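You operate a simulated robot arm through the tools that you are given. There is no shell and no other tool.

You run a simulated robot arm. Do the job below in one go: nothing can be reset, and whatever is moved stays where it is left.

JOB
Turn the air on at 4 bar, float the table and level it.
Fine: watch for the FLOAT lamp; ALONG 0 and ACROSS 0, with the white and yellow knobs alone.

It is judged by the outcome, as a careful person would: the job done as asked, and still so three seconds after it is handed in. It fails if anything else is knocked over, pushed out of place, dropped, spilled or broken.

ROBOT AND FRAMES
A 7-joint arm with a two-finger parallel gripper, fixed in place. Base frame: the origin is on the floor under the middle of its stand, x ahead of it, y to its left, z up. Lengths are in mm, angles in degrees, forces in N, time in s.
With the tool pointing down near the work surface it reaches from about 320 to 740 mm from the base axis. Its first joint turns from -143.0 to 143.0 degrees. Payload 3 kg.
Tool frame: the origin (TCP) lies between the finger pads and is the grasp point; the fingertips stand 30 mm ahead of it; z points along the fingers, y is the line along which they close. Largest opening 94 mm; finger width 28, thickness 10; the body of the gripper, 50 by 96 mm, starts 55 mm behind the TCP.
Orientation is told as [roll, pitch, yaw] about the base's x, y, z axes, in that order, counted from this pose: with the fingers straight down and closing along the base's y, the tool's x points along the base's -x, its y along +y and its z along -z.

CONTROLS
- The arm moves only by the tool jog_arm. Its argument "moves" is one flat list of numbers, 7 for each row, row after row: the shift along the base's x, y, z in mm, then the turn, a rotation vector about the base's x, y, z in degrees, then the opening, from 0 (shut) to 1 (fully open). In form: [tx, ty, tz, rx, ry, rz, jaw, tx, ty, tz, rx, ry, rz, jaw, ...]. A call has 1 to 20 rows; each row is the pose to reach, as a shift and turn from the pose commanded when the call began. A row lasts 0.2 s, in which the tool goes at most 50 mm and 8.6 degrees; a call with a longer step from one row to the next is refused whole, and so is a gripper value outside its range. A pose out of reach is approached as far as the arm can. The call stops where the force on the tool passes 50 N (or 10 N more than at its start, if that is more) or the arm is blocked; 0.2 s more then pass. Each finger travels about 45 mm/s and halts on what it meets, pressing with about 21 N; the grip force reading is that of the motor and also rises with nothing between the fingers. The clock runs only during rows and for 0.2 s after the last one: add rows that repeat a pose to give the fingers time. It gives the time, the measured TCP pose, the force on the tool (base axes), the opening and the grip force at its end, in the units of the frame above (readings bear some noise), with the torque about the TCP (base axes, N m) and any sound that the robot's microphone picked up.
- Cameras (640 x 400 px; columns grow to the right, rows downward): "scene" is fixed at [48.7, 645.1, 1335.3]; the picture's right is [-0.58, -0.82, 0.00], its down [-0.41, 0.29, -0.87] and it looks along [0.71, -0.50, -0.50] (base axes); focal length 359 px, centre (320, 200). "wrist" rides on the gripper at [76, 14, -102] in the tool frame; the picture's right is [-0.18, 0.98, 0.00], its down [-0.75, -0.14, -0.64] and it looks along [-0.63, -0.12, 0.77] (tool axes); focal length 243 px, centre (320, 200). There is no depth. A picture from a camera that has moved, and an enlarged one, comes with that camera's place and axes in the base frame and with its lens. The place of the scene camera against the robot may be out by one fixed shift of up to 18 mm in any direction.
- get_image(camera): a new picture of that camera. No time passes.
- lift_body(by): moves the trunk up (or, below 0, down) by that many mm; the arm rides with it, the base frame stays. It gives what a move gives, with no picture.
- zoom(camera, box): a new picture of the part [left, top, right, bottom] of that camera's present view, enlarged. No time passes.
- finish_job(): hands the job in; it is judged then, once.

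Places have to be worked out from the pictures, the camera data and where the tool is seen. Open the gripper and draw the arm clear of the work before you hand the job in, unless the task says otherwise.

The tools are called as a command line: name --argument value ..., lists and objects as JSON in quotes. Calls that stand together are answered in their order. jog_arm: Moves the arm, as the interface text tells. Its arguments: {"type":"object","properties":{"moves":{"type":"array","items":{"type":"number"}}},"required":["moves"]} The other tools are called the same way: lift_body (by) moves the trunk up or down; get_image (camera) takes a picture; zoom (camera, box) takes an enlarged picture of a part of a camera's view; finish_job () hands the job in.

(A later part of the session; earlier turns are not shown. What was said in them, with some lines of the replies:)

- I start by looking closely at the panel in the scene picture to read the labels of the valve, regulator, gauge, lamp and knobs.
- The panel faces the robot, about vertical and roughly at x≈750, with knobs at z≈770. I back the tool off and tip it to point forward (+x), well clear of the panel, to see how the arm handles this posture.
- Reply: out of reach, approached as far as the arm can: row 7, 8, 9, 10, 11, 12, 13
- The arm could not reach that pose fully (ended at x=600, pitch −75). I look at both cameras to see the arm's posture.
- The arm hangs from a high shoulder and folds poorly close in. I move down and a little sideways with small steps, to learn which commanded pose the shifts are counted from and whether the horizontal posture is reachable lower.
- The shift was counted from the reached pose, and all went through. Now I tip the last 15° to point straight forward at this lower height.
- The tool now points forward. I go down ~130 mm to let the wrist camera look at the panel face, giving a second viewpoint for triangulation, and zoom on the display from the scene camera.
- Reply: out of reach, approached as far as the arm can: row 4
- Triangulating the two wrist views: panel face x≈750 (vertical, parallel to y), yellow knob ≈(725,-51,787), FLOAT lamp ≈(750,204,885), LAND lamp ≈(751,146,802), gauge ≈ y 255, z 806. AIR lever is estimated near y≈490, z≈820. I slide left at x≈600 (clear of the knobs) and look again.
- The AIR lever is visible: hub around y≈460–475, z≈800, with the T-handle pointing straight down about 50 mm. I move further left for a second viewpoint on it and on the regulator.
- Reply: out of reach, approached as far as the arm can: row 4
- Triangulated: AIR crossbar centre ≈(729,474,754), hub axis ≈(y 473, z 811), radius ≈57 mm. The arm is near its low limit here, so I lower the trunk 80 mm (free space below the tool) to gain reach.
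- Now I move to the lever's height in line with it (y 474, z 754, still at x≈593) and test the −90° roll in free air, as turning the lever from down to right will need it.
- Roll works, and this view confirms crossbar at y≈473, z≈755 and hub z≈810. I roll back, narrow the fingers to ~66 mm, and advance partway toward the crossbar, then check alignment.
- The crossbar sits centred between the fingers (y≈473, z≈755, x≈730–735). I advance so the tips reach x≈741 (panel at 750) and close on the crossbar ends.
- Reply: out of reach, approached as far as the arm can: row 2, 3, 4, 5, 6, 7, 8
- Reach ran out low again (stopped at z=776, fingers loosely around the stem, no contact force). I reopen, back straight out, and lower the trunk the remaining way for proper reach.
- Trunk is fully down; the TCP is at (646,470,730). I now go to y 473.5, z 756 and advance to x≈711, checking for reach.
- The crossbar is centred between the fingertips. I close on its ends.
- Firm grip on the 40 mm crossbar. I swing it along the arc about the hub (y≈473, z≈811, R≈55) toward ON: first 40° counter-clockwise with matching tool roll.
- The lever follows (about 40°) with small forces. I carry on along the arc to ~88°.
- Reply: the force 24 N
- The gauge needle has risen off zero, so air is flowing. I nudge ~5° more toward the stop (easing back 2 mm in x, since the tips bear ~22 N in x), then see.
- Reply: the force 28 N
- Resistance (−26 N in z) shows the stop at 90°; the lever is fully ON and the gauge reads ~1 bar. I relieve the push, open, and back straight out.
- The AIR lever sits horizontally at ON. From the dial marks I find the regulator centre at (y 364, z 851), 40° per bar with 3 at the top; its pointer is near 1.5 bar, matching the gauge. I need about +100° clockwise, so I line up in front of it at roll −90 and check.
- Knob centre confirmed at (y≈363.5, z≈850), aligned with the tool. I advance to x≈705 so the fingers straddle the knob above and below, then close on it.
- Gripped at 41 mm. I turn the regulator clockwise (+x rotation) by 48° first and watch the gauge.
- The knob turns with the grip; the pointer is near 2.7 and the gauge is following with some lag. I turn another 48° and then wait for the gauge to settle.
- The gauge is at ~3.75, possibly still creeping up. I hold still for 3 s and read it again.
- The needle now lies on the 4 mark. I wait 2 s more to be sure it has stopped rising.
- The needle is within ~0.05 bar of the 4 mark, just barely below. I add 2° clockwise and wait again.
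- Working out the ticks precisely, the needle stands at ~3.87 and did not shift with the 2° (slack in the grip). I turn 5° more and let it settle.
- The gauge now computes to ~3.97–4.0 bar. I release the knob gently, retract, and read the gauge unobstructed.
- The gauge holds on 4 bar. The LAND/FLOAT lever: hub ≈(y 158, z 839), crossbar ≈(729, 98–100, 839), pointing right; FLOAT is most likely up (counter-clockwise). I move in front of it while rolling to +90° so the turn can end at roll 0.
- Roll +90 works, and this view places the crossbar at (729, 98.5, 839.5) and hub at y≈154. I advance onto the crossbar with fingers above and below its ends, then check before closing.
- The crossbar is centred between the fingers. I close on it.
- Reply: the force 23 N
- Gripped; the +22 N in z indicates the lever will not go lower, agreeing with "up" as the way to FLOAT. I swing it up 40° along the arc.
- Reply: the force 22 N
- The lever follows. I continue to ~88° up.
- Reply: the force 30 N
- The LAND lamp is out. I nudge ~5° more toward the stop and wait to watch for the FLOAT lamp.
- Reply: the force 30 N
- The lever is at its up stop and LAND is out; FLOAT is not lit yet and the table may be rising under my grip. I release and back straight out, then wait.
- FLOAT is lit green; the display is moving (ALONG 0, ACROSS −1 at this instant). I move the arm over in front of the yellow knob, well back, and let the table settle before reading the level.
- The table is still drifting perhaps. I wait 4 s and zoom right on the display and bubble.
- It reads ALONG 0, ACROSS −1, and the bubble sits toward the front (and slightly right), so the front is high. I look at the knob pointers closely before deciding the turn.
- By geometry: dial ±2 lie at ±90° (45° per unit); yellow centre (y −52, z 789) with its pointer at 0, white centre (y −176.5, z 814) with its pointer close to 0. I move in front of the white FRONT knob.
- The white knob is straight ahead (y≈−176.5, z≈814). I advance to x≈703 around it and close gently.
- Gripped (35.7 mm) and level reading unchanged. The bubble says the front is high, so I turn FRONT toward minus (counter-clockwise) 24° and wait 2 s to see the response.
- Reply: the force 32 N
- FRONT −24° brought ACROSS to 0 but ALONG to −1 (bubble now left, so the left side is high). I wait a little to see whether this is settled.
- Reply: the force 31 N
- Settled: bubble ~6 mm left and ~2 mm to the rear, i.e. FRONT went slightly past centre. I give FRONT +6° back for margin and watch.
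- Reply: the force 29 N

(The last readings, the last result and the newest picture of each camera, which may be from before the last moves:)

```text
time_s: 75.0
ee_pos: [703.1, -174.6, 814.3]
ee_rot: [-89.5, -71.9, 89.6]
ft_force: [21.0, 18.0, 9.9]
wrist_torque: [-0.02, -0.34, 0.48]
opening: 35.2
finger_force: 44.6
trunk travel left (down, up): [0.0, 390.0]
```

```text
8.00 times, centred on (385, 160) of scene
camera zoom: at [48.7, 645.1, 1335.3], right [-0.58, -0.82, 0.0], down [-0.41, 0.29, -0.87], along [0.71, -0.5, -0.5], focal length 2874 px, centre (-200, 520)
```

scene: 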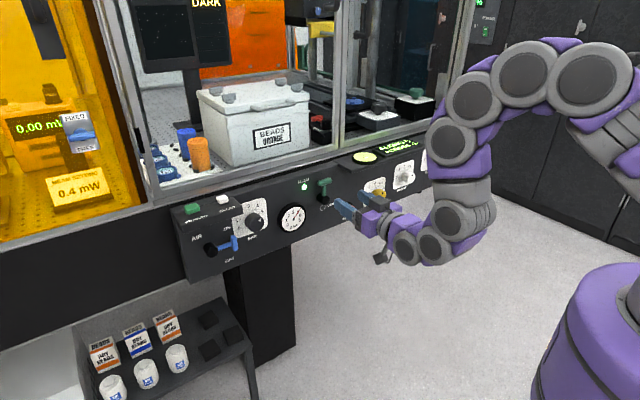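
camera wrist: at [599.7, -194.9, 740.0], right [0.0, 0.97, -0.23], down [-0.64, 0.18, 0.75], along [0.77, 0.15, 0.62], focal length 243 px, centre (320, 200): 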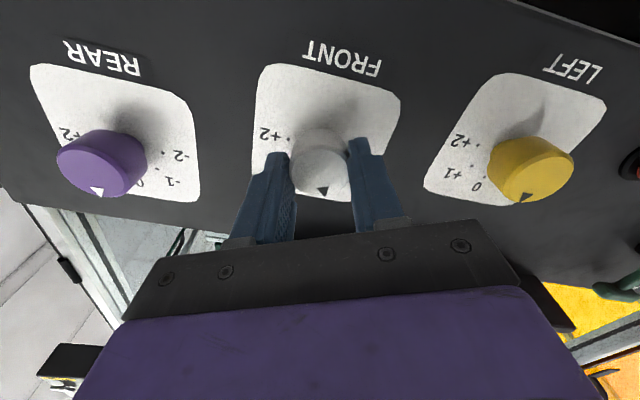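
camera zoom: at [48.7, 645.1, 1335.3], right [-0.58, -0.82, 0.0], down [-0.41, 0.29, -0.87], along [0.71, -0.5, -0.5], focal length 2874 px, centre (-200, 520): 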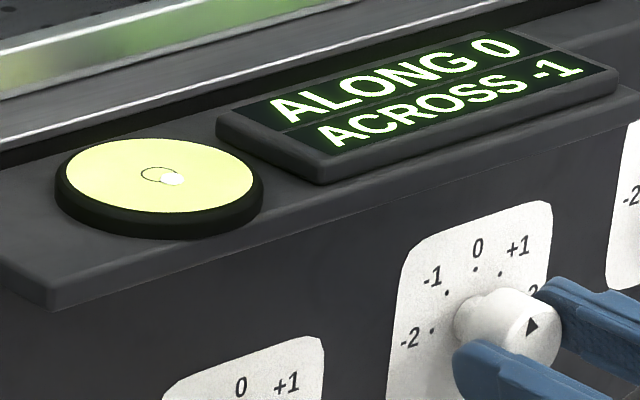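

The state jumped straight back to exactly the first one, so the knob works in whole notches (45° apart): one FRONT notch down gives ACROSS +1, ALONG −1. I turn FRONT fully to the −1 mark: total −45° from its start, i.e. −27° from here.

jog_arm --moves '[0, 0, 0, -8, 0, 0, 0.3, 0, 0, 0, -16, 0, 0, 0.3, 0, 0, 0, -24, 0, 0, 0.3, 0, 0, 0, -27, 0, 0, 0.3, 0, 0, 0, -27, 0, 0, 0.3, 0, 0, 0, -27, 0, 0, 0.3, 0, 0, 0, -27, 0, 0, 0.3, 0, 0, 0, -27, 0, 0, 0.3, 0, 0, 0, -27, 0, 0, 0.3, 0, 0, 0, -27, 0, 0, 0.3, 0, 0, 0, -27, 0, 0, 0.3, 0, 0, 0, -27, 0, 0, 0.3, 0, 0, 0, -27, 0, 0, 0.3, 0, 0, 0, -27, 0, 0, 0.3]'

zoom --camera "scene" --box '[345, 135, 425, 185]'

get_image --camera "wrist"

```text
time_s: 78.0
ee_pos: [702.5, -174.7, 815.3]
ee_rot: [-89.6, -45.0, 90.0]
ft_force: [10.1, 26.3, 0.0]
wrist_torque: [0.01, 0.02, 0.78]
opening: 35.1
finger_force: 45.1
trunk travel left (down, up): [0.0, 390.0]
```

```text
8.00 times, centred on (385, 160) of scene
camera zoom: at [48.7, 645.1, 1335.3], right [-0.58, -0.82, 0.0], down [-0.41, 0.29, -0.87], along [0.71, -0.5, -0.5], focal length 2874 px, centre (-200, 520)
```

zoom: 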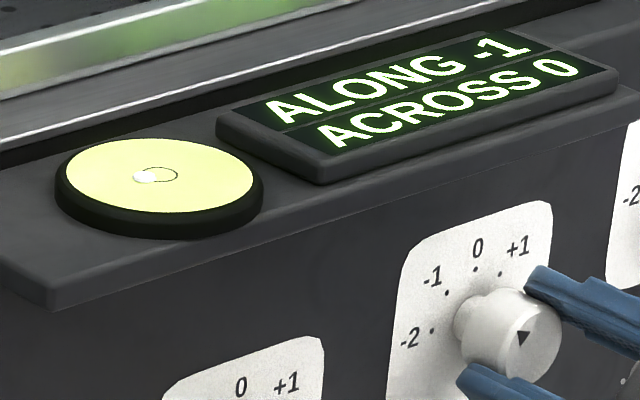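

```text
taken
camera wrist: at [599.1, -221.0, 751.4], right [-0.01, 0.82, -0.57], down [-0.64, 0.43, 0.64], along [0.77, 0.37, 0.53], focal length 243 px, centre (320, 200)
```

wrist: 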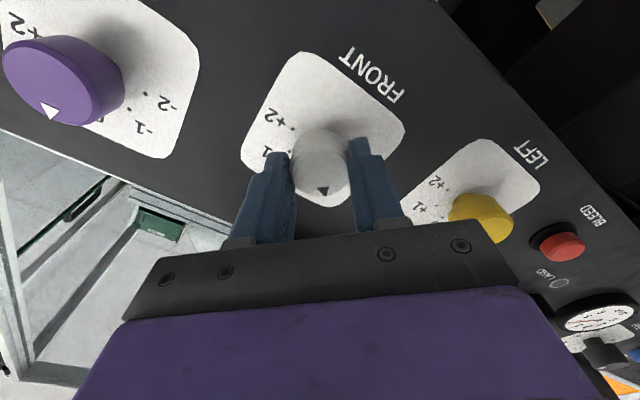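

FRONT sits at −1: ACROSS 0, ALONG −1, steady. I release the white knob, back out straight and check that it stays.

jog_arm --moves '[0, 0, 0, 0, 0, 0, 0.38, 0, 0, 0, 0, 0, 0, 0.48, 0, 0, 0, 0, 0, 0, 0.58, 0, 0, 0, 0, 0, 0, 0.6, -25, 0, 0, 0, 0, 0, 0.6, -50, 0, 0, 0, 0, 0, 0.6, -85, 0, 0, 0, 0, 0, 0.6]'

zoom --camera "scene" --box '[345, 135, 445, 200]'

get_image --camera "wrist"

```text
time_s: 79.7
ee_pos: [618.3, -180.2, 812.2]
ee_rot: [-89.7, -45.1, 89.8]
ft_force: [0.2, 0.2, 0.3]
wrist_torque: [0.03, -0.03, -0.01]
opening: 56.0
finger_force: 0.0
trunk travel left (down, up): [0.0, 390.0]
```

```text
6.15 times, centred on (395, 168) of scene
camera zoom: at [48.7, 645.1, 1335.3], right [-0.58, -0.82, 0.0], down [-0.41, 0.29, -0.87], along [0.71, -0.5, -0.5], focal length 2211 px, centre (-142, 400)
```

zoom: 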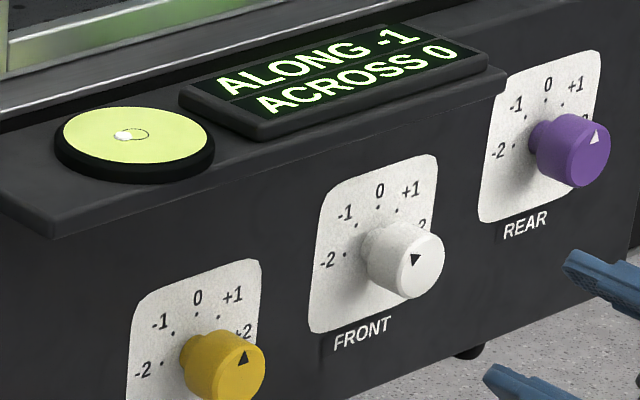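

```text
taken
camera wrist: at [515.0, -225.3, 748.0], right [0.0, 0.83, -0.56], down [-0.64, 0.43, 0.64], along [0.77, 0.36, 0.53], focal length 243 px, centre (320, 200)
```

wrist: 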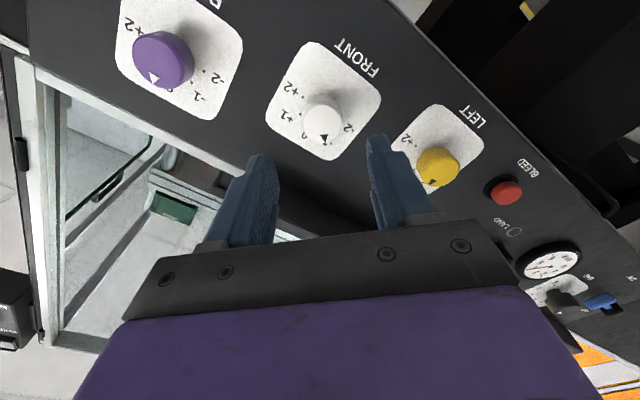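

White stays at −1. Now I go in front of the yellow LEFT knob, rolling back to 0.

jog_arm --moves '[0, 21.3, -3.9, 7.5, 0, 0, 0.6, 0, 42.6, -7.8, 15, 0, 0, 0.6, 0, 63.9, -11.7, 22.5, 0, 0, 0.6, 0, 85.2, -15.6, 30, 0, 0, 0.6, 0, 106.5, -19.5, 37.5, 0, 0, 0.6, 0, 127.7, -23.3, 45, 0, 0, 0.6, 10, 127.7, -23.3, 45, 0, 0, 0.6]'

get_image --camera "wrist"

zoom --camera "scene" --box '[345, 135, 445, 200]'

```text
time_s: 81.2
ee_pos: [629.8, -51.3, 791.2]
ee_rot: [63.2, -89.9, -63.0]
ft_force: [-1.1, -0.2, 0.5]
wrist_torque: [-0.01, -0.01, 0.01]
opening: 56.3
finger_force: 0.1
trunk travel left (down, up): [0.0, 390.0]
```

```text
taken
camera wrist: at [526.0, -38.3, 714.7], right [0.0, 0.98, 0.19], down [-0.64, -0.14, 0.75], along [0.77, -0.12, 0.63], focal length 243 px, centre (320, 200)
```

wrist: 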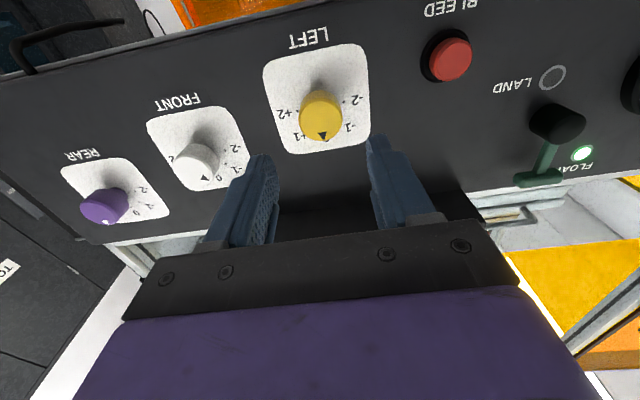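

```text
6.15 times, centred on (395, 168) of scene
camera zoom: at [48.7, 645.1, 1335.3], right [-0.58, -0.82, 0.0], down [-0.41, 0.29, -0.87], along [0.71, -0.5, -0.5], focal length 2211 px, centre (-142, 400)
```

zoom: 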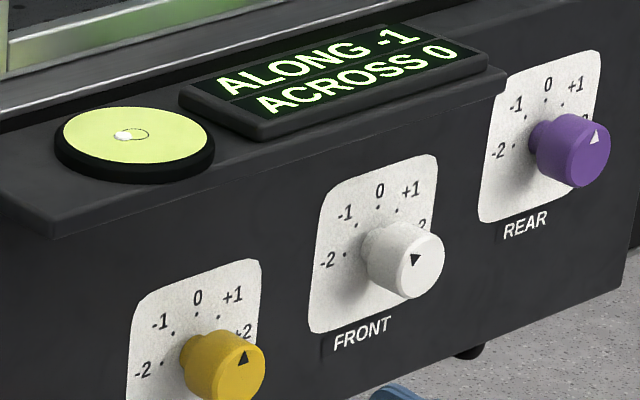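

The yellow knob is straight ahead. I advance to x≈703 and close on it.

jog_arm --moves '[25, -0.3, -2, 0, 0, 0, 0.6, 50, -0.3, -2, 0, 0, 0, 0.6, 73, -0.3, -2, 0, 0, 0, 0.6, 73, -0.3, -2, 0, 0, 0, 0.5, 73, -0.3, -2, 0, 0, 0, 0.4, 73, -0.3, -2, 0, 0, 0, 0.3, 73, -0.3, -2, 0, 0, 0, 0.3]'

get_image --camera "wrist"

zoom --camera "scene" --box '[345, 135, 445, 200]'

```text
time_s: 82.8
ee_pos: [700.5, -49.5, 788.1]
ee_rot: [-8.3, -89.8, 8.6]
ft_force: [2.6, 3.5, 0.2]
wrist_torque: [-0.02, 0.25, 0.34]
opening: 35.3
finger_force: 44.2
trunk travel left (down, up): [0.0, 390.0]
```

```text
taken
camera wrist: at [597.5, -37.9, 711.5], right [0.0, 0.98, 0.18], down [-0.64, -0.14, 0.76], along [0.77, -0.12, 0.63], focal length 243 px, centre (320, 200)
```

wrist: 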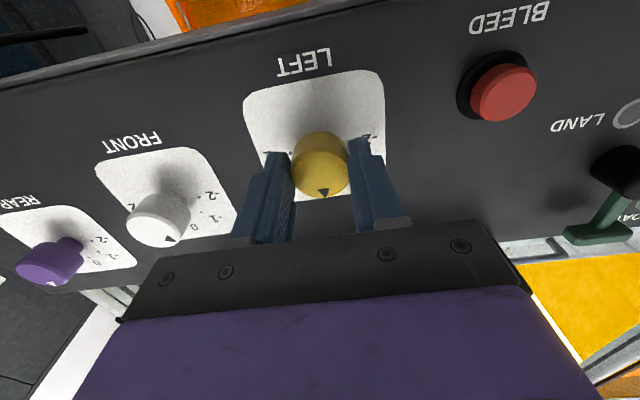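

```text
6.15 times, centred on (395, 168) of scene
camera zoom: at [48.7, 645.1, 1335.3], right [-0.58, -0.82, 0.0], down [-0.41, 0.29, -0.87], along [0.71, -0.5, -0.5], focal length 2211 px, centre (-142, 400)
```

zoom: 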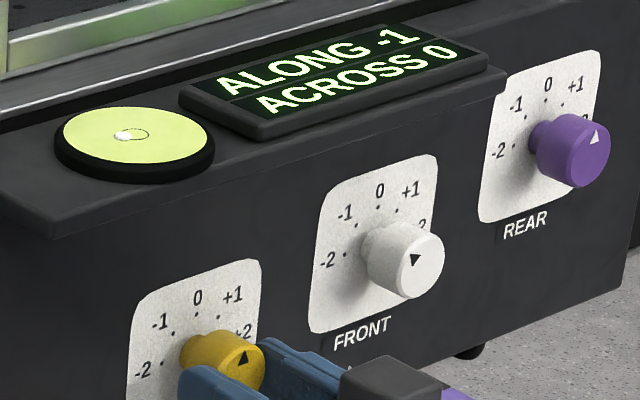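

Gripped at 35 mm, reading unchanged. I turn LEFT counter-clockwise by one notch (−45°) to lower the left side, then wait.

jog_arm --moves '[0, 0, 0, -8, 0, 0, 0.3, 0, 0, 0, -16, 0, 0, 0.3, 0, 0, 0, -24, 0, 0, 0.3, 0, 0, 0, -32, 0, 0, 0.3, 0, 0, 0, -40, 0, 0, 0.3, 0, 0, 0, -45, 0, 0, 0.3, 0, 0, 0, -45, 0, 0, 0.3, 0, 0, 0, -45, 0, 0, 0.3, 0, 0, 0, -45, 0, 0, 0.3, 0, 0, 0, -45, 0, 0, 0.3, 0, 0, 0, -45, 0, 0, 0.3, 0, 0, 0, -45, 0, 0, 0.3, 0, 0, 0, -45, 0, 0, 0.3, 0, 0, 0, -45, 0, 0, 0.3, 0, 0, 0, -45, 0, 0, 0.3, 0, 0, 0, -45, 0, 0, 0.3]'

zoom --camera "scene" --box '[345, 135, 445, 200]'

```text
time_s: 86.2
ee_pos: [701.9, -50.8, 788.8]
ee_rot: [-89.5, -45.1, 89.7]
ft_force: [-27.6, -11.3, -18.4]
wrist_torque: [-0.05, 0.63, -0.32]
opening: 35.2
finger_force: 44.9
trunk travel left (down, up): [0.0, 390.0]
```

```text
6.15 times, centred on (395, 168) of scene
camera zoom: at [48.7, 645.1, 1335.3], right [-0.58, -0.82, 0.0], down [-0.41, 0.29, -0.87], along [0.71, -0.5, -0.5], focal length 2211 px, centre (-142, 400)
```

zoom: 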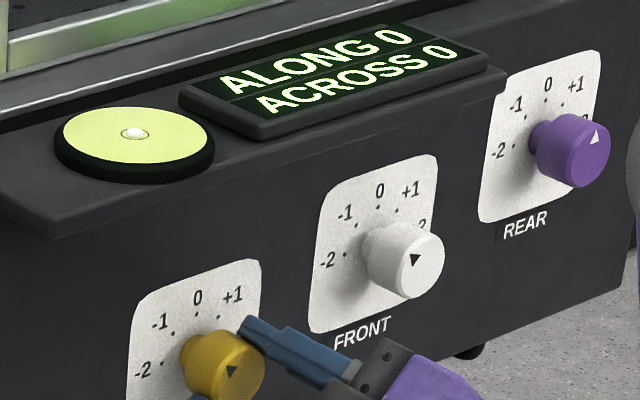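

ALONG 0 and ACROSS 0, bubble centred. I release the yellow knob and back straight out.

jog_arm --moves '[0, 0, 0, 0, 0, 0, 0.38, 0, 0, 0, 0, 0, 0, 0.48, 0, 0, 0, 0, 0, 0, 0.58, 0, 0, 0, 0, 0, 0, 0.6, -25, 0, 0, 0, 0, 0, 0.6, -50, 0, 0, 0, 0, 0, 0.6, -85, 0, 0, 0, 0, 0, 0.6]'

get_image --camera "scene"

zoom --camera "scene" --box '[345, 135, 445, 200]'

zoom --camera "scene" --box '[270, 170, 350, 240]'

```text
time_s: 87.8
ee_pos: [617.4, -50.5, 790.4]
ee_rot: [-89.7, -45.0, 89.9]
ft_force: [-0.4, -0.7, 0.5]
wrist_torque: [0.01, -0.01, 0.01]
opening: 56.3
finger_force: 0.1
trunk travel left (down, up): [0.0, 390.0]
```

```text
taken
```

scene: 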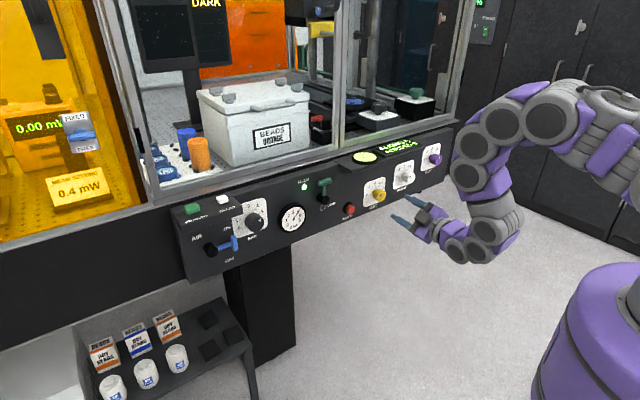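

```text
6.15 times, centred on (395, 168) of scene
camera zoom: at [48.7, 645.1, 1335.3], right [-0.58, -0.82, 0.0], down [-0.41, 0.29, -0.87], along [0.71, -0.5, -0.5], focal length 2211 px, centre (-142, 400)
```

zoom: 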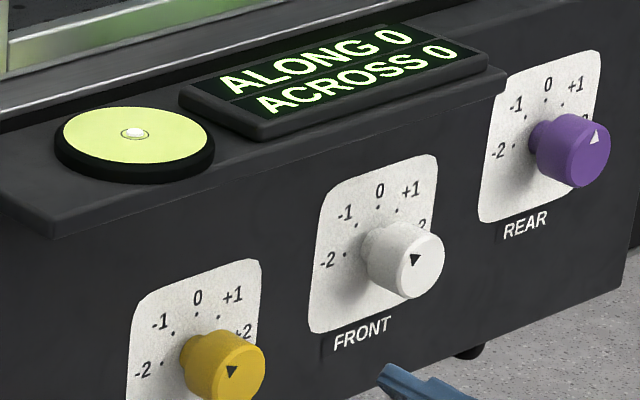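

```text
5.71 times, centred on (310, 205) of scene
camera zoom: at [48.7, 645.1, 1335.3], right [-0.58, -0.82, 0.0], down [-0.41, 0.29, -0.87], along [0.71, -0.5, -0.5], focal length 2053 px, centre (377, 171)
```

zoom: 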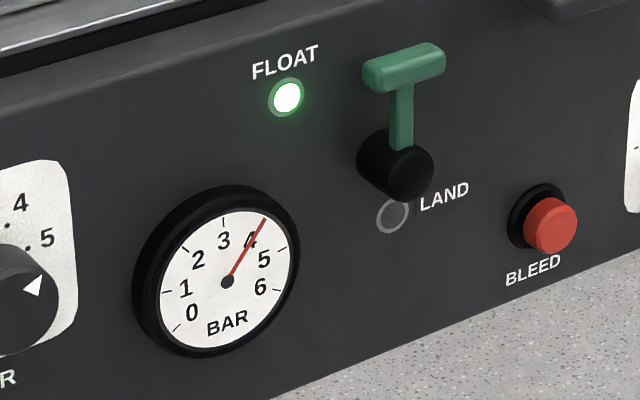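

Everything reads right: FLOAT on, ALONG 0, ACROSS 0, gauge ~4. I move the arm back in front of the gauge (well clear) for a straight-on check of the 4 bar reading and of the regulator pointer.

jog_arm --moves '[-20, 0, 0, 0, 0, 0, 0.6, -20, 38, -5, 5.6, 0, 0, 0.6, -20, 76, -10, 11.2, 0, 0, 0.6, -20, 114, -15, 16.8, 0, 0, 0.6, -20, 152, -20, 22.4, 0, 0, 0.6, -20, 190, -25, 28, 0, 0, 0.6, -20, 228, -30, 33.6, 0, 0, 0.6, -20, 266, -35, 39.2, 0, 0, 0.6, -20, 304, -40, 45, 0, 0, 0.6]'

get_image --camera "wrist"

zoom --camera "wrist" --box '[220, 40, 420, 165]'

zoom --camera "scene" --box '[190, 180, 310, 255]'

```text
time_s: 89.8
ee_pos: [598.3, 255.6, 750.2]
ee_rot: [6.5, -89.9, -6.4]
ft_force: [-0.1, -0.1, 0.4]
wrist_torque: [0.02, 0.02, 0.03]
opening: 56.4
finger_force: 0.1
trunk travel left (down, up): [0.0, 390.0]
```

```text
taken
camera wrist: at [494.0, 267.7, 673.7], right [0.0, 0.98, 0.18], down [-0.64, -0.14, 0.75], along [0.77, -0.12, 0.63], focal length 243 px, centre (320, 200)
```

wrist: 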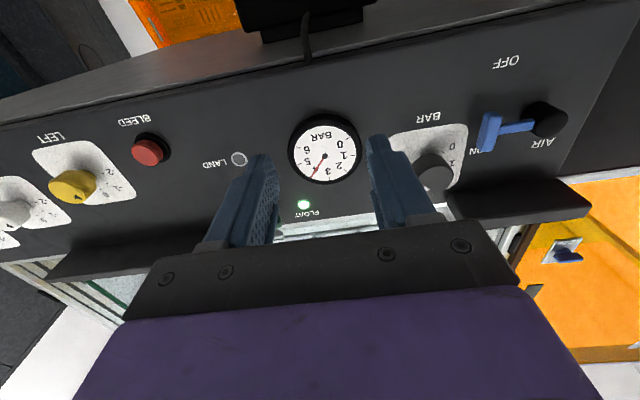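

```text
3.20 times, centred on (320, 102) of wrist
camera zoom: at [494.0, 267.7, 673.7], right [0.0, 0.98, 0.18], down [-0.64, -0.14, 0.75], along [0.77, -0.12, 0.63], focal length 776 px, centre (320, 512)
```

zoom: 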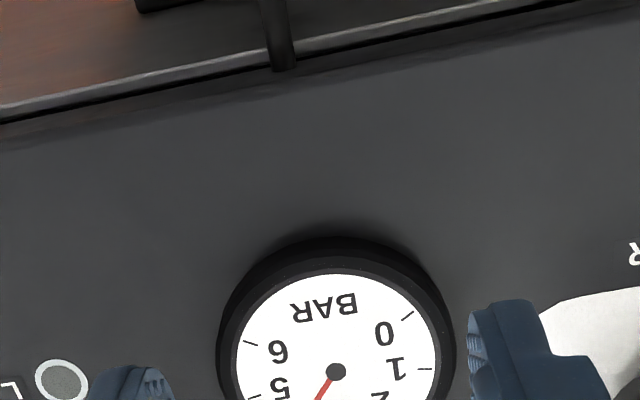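

```text
5.33 times, centred on (250, 218) of scene
camera zoom: at [48.7, 645.1, 1335.3], right [-0.58, -0.82, 0.0], down [-0.41, 0.29, -0.87], along [0.71, -0.5, -0.5], focal length 1916 px, centre (693, 107)
```

zoom: 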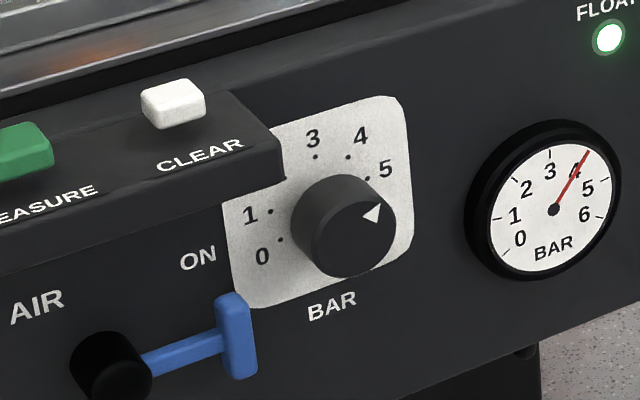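

I zoom on the gauge from both cameras to read it precisely.

zoom --camera "wrist" --box '[280, 105, 370, 190]'

zoom --camera "scene" --box '[276, 200, 308, 236]'

zoom --camera "wrist" --box '[390, 110, 490, 200]'

```text
4.71 times, centred on (325, 148) of wrist
camera zoom: at [494.0, 267.7, 673.7], right [0.0, 0.98, 0.18], down [-0.64, -0.14, 0.75], along [0.77, -0.12, 0.63], focal length 1142 px, centre (296, 447)
```

zoom: 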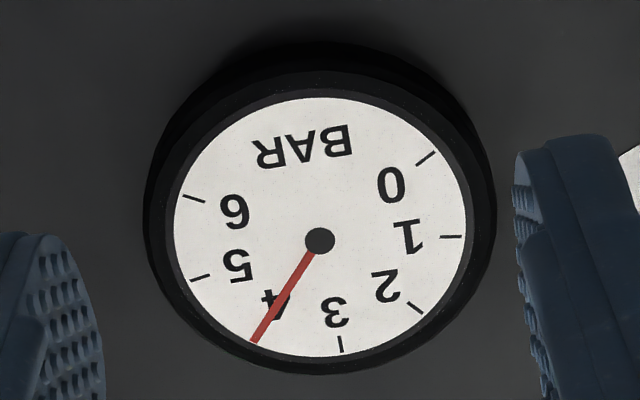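

```text
11.11 times, centred on (292, 218) of scene
camera zoom: at [48.7, 645.1, 1335.3], right [-0.58, -0.82, 0.0], down [-0.41, 0.29, -0.87], along [0.71, -0.5, -0.5], focal length 3992 px, centre (631, 0)
```

zoom: 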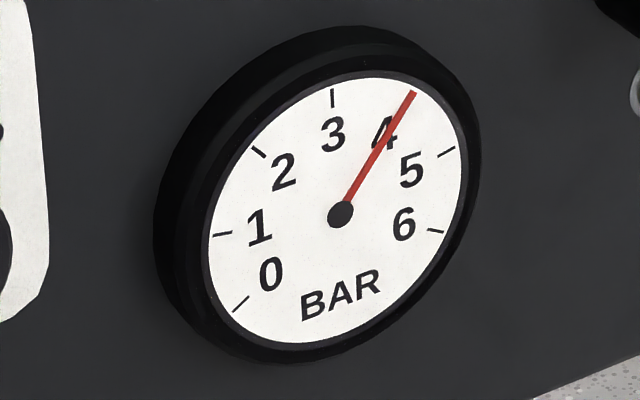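

```text
4.44 times, centred on (440, 155) of wrist
camera zoom: at [494.0, 267.7, 673.7], right [0.0, 0.98, 0.18], down [-0.64, -0.14, 0.75], along [0.77, -0.12, 0.63], focal length 1078 px, centre (-213, 400)
```

zoom: 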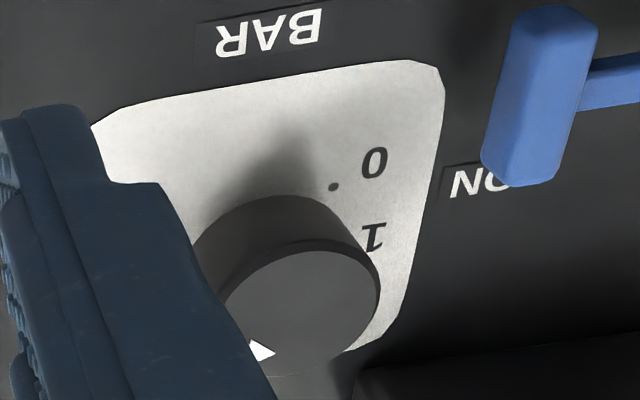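

The straight-on gauge computes to 4.0 bar. I open the gripper fully, draw back a bit more, and take a final look at the whole panel.

jog_arm --moves '[-15, 0, 10, 0, 0, 0, 0.8, -30, 0, 20, 0, 0, 0, 1, -45, 0, 30, 0, 0, 0, 1, -45, 0, 30, 0, 0, 0, 1, -45, 0, 30, 0, 0, 0, 1, -45, 0, 30, 0, 0, 0, 1, -45, 0, 30, 0, 0, 0, 1, -45, 0, 30, 0, 0, 0, 1, -45, 0, 30, 0, 0, 0, 1, -45, 0, 30, 0, 0, 0, 1]'

get_image --camera "scene"

zoom --camera "scene" --box '[285, 130, 445, 230]'

zoom --camera "scene" --box '[276, 200, 308, 236]'

```text
time_s: 92.0
ee_pos: [551.8, 252.9, 779.5]
ee_rot: [-19.4, -89.9, 19.6]
ft_force: [0.3, 0.5, 0.0]
wrist_torque: [0.0, -0.02, 0.0]
opening: 94.0
finger_force: 0.0
trunk travel left (down, up): [0.0, 390.0]
```

```text
taken
```

scene: 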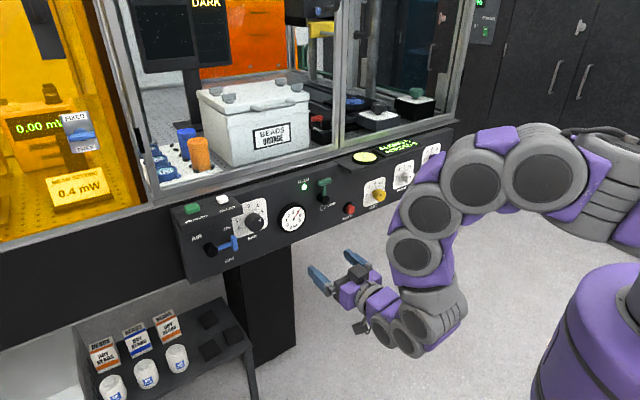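

```text
4.00 times, centred on (365, 180) of scene
camera zoom: at [48.7, 645.1, 1335.3], right [-0.58, -0.82, 0.0], down [-0.41, 0.29, -0.87], along [0.71, -0.5, -0.5], focal length 1437 px, centre (140, 280)
```

zoom: 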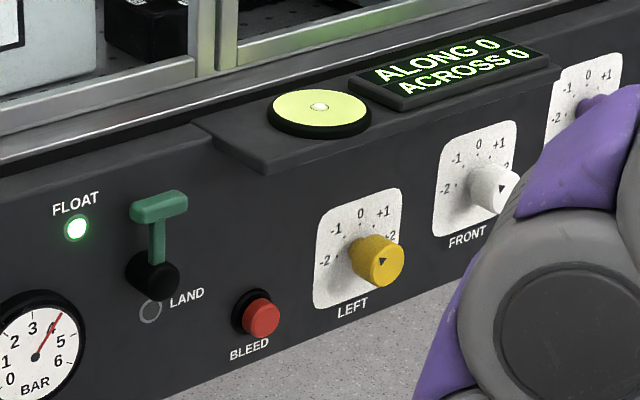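

```text
11.11 times, centred on (292, 218) of scene
camera zoom: at [48.7, 645.1, 1335.3], right [-0.58, -0.82, 0.0], down [-0.41, 0.29, -0.87], along [0.71, -0.5, -0.5], focal length 3992 px, centre (631, 0)
```

zoom: 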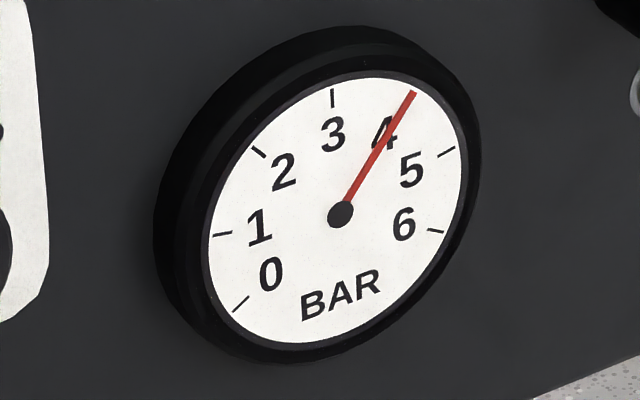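

The air is on and the gauge holds on 4 bar. FLOAT is lit, ALONG and ACROSS both read 0, and the purple knob was left untouched. The gripper is open and the arm is clear of the panel, so I hand the job in.

finish_job

```text
The job is handed in.
```

The air is on at 4 bar, the table is floating and it is level. I handed the job in with these readings:

- **Air:** the AIR lever is at ON. The gauge sits on the 4 mark; I worked it out as about 4.0 bar from a near straight-on view.
- **Float:** the LAND lever is turned up, the FLOAT lamp is green and the LAND lamp is out.
- **Level:** the display reads ALONG 0 and ACROSS 0, and the bubble is centred. I used only the two knobs you named: white (FRONT) one notch down to −1, then yellow (LEFT) one notch down to −1.

I did not touch the purple knob, BLEED, MEASURE or CLEAR, and nothing was knocked over or moved. The gripper is open and the arm is drawn back from the panel. The trunk is still at its lowest position: I lowered it 125 mm to reach the levers and left it there.
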